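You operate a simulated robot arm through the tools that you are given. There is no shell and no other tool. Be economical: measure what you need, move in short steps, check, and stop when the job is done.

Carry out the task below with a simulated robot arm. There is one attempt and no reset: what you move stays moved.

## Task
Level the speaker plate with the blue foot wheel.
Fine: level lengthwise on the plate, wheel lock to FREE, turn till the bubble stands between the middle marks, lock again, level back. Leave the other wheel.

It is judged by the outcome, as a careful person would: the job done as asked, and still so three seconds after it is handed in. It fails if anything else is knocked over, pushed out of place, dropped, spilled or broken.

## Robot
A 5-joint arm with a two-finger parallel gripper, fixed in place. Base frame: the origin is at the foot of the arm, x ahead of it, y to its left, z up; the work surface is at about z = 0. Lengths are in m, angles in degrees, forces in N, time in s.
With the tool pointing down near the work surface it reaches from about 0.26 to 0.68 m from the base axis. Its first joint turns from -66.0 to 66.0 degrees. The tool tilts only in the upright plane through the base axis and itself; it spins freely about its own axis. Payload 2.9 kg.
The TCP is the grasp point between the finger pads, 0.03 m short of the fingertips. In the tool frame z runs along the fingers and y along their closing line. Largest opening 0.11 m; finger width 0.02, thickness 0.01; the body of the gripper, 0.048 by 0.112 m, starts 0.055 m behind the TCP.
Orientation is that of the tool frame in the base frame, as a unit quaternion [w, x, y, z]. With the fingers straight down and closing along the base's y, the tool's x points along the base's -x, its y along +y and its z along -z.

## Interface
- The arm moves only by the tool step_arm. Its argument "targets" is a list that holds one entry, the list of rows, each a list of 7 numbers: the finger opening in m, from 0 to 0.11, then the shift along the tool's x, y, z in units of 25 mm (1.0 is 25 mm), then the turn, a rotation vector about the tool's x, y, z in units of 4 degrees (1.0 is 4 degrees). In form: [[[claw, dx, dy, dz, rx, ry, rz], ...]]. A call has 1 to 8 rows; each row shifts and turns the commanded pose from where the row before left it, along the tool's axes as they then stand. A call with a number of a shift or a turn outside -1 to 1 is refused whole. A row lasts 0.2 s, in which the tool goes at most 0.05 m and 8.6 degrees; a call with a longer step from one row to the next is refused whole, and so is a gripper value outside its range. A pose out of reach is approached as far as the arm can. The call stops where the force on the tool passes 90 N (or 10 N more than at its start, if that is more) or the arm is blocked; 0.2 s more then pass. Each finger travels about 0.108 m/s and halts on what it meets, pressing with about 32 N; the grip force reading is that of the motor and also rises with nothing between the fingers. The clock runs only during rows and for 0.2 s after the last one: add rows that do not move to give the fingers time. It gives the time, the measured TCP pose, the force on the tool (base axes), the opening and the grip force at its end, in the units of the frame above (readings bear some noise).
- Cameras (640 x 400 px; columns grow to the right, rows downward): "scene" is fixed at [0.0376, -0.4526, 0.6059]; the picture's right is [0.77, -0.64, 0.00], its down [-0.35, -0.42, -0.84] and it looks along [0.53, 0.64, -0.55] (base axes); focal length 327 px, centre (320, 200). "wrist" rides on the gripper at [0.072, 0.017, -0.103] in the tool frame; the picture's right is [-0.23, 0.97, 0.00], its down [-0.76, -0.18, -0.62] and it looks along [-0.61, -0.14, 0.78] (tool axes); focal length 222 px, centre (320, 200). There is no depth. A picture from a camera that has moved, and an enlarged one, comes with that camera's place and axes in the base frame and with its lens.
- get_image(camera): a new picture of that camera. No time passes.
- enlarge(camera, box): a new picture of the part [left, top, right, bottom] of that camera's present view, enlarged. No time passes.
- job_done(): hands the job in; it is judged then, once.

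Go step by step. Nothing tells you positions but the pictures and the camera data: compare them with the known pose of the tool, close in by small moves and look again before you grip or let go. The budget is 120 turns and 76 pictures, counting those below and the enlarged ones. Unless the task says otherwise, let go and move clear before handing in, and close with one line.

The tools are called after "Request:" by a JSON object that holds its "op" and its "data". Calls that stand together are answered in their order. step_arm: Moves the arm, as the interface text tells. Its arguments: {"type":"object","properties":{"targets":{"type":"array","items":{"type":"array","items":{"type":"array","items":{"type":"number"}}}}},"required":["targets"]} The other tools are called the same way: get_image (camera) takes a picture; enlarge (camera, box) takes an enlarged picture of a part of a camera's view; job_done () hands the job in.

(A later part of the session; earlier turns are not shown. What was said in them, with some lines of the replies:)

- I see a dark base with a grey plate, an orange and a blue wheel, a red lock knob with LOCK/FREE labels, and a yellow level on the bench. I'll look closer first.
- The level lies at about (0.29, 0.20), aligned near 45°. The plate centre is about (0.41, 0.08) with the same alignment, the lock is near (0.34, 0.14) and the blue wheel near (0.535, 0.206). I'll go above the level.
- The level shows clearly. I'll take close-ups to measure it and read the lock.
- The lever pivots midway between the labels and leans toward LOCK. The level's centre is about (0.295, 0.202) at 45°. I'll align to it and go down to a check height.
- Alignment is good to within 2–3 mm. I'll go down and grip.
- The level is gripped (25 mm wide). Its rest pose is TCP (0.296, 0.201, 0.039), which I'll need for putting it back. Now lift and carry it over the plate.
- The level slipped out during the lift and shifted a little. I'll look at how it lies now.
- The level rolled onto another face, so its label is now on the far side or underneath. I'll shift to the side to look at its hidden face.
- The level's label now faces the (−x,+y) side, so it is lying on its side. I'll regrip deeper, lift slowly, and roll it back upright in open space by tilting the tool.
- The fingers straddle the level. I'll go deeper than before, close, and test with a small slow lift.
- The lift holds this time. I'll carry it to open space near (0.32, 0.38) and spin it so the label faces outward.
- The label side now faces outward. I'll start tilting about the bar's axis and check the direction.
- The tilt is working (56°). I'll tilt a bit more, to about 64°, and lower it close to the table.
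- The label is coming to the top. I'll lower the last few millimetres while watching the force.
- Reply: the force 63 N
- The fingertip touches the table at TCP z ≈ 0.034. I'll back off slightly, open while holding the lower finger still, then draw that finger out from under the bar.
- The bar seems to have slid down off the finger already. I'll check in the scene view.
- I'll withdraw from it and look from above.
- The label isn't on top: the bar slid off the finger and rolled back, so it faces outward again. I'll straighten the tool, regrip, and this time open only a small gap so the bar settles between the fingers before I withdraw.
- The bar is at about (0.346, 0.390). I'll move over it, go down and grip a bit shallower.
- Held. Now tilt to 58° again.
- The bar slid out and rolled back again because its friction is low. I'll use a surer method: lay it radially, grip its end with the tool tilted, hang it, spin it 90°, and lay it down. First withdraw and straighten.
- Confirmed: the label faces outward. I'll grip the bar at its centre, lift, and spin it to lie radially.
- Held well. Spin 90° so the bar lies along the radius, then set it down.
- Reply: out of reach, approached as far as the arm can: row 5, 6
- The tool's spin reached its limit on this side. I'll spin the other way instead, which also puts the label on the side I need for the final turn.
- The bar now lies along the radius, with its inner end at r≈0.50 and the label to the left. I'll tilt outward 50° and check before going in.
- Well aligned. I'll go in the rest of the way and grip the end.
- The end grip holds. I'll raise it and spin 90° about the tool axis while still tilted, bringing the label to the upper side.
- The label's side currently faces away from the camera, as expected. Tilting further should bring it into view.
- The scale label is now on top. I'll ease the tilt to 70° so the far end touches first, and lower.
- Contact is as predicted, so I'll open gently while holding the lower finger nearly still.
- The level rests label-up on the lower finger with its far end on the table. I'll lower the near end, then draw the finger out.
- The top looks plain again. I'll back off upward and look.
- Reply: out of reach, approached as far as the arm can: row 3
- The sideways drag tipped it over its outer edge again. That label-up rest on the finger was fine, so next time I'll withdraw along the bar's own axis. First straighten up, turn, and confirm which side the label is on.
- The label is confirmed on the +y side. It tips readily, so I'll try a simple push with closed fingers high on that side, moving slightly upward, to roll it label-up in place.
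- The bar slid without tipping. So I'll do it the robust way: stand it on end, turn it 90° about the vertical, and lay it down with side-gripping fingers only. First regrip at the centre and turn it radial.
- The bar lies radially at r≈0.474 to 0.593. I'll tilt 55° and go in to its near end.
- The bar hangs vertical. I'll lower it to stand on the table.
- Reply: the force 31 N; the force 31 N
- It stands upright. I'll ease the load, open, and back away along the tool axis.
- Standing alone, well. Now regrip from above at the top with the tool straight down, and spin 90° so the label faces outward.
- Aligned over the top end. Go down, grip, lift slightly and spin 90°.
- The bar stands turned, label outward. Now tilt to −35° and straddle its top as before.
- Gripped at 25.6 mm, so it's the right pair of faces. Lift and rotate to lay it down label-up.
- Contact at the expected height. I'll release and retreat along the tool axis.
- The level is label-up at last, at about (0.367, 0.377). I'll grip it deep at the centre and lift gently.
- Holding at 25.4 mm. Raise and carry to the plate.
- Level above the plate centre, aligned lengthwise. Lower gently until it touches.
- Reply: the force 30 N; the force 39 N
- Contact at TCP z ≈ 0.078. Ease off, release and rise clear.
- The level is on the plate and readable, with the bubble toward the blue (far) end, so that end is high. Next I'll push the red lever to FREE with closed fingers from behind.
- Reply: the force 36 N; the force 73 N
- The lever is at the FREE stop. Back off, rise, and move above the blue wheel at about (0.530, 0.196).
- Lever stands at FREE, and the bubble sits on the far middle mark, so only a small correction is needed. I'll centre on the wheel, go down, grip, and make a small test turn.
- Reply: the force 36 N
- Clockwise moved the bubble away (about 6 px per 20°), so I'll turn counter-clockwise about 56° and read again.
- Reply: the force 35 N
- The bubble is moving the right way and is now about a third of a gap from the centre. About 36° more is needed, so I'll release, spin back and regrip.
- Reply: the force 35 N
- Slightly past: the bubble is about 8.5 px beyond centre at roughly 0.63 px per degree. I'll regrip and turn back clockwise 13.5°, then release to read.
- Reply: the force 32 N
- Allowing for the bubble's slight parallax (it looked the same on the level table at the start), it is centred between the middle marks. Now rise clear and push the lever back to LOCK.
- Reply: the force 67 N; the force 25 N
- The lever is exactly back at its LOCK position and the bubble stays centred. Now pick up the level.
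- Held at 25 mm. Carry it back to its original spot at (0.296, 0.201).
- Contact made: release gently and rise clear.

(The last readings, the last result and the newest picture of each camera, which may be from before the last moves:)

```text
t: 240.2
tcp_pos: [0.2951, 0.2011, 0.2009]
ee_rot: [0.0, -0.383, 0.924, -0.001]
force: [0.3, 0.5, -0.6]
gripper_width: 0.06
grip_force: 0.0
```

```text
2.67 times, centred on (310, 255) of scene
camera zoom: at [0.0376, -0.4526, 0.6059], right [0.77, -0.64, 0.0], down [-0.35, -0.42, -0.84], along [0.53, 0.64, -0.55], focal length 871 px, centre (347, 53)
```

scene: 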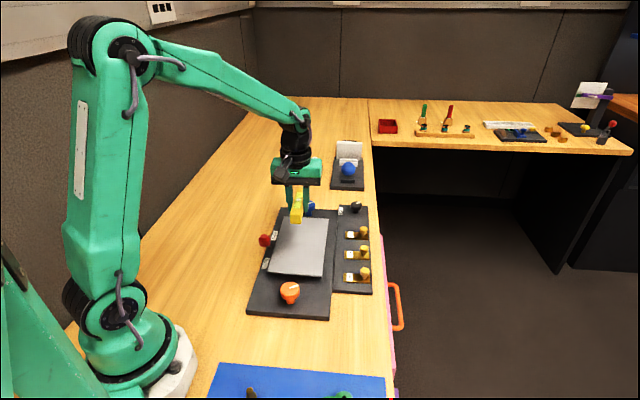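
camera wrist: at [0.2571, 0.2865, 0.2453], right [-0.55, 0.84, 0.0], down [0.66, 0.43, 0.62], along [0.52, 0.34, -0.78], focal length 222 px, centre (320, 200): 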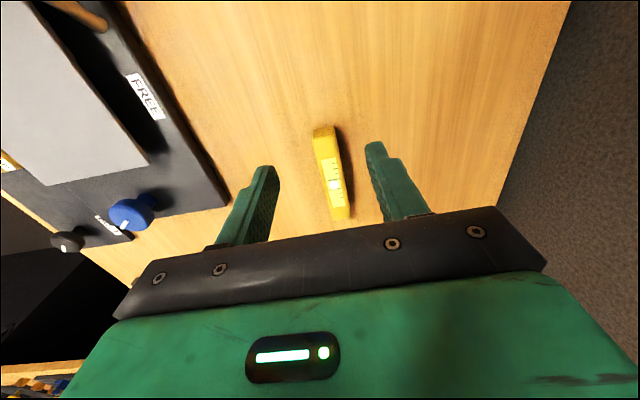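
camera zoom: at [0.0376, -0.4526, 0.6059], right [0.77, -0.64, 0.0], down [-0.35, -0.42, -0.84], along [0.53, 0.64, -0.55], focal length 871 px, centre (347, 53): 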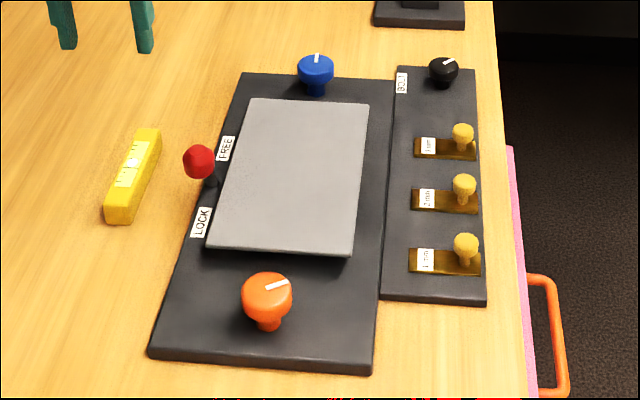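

The level is back in its place, label up. The lever is at LOCK, the blue wheel is turned, and everything else is where it was, so I'm handing in.

Request:
{"op": "job_done", "data": {}}

```text
The job is handed in.
```

The plate is level by the blue wheel: the bubble stood between the middle marks. The wheel is locked again, the level is back within about 5 mm of its original spot, and the other wheel is untouched. On the way, the level slipped from the gripper on the first lift and tipped onto its side a few times on the bench before I set it upright.
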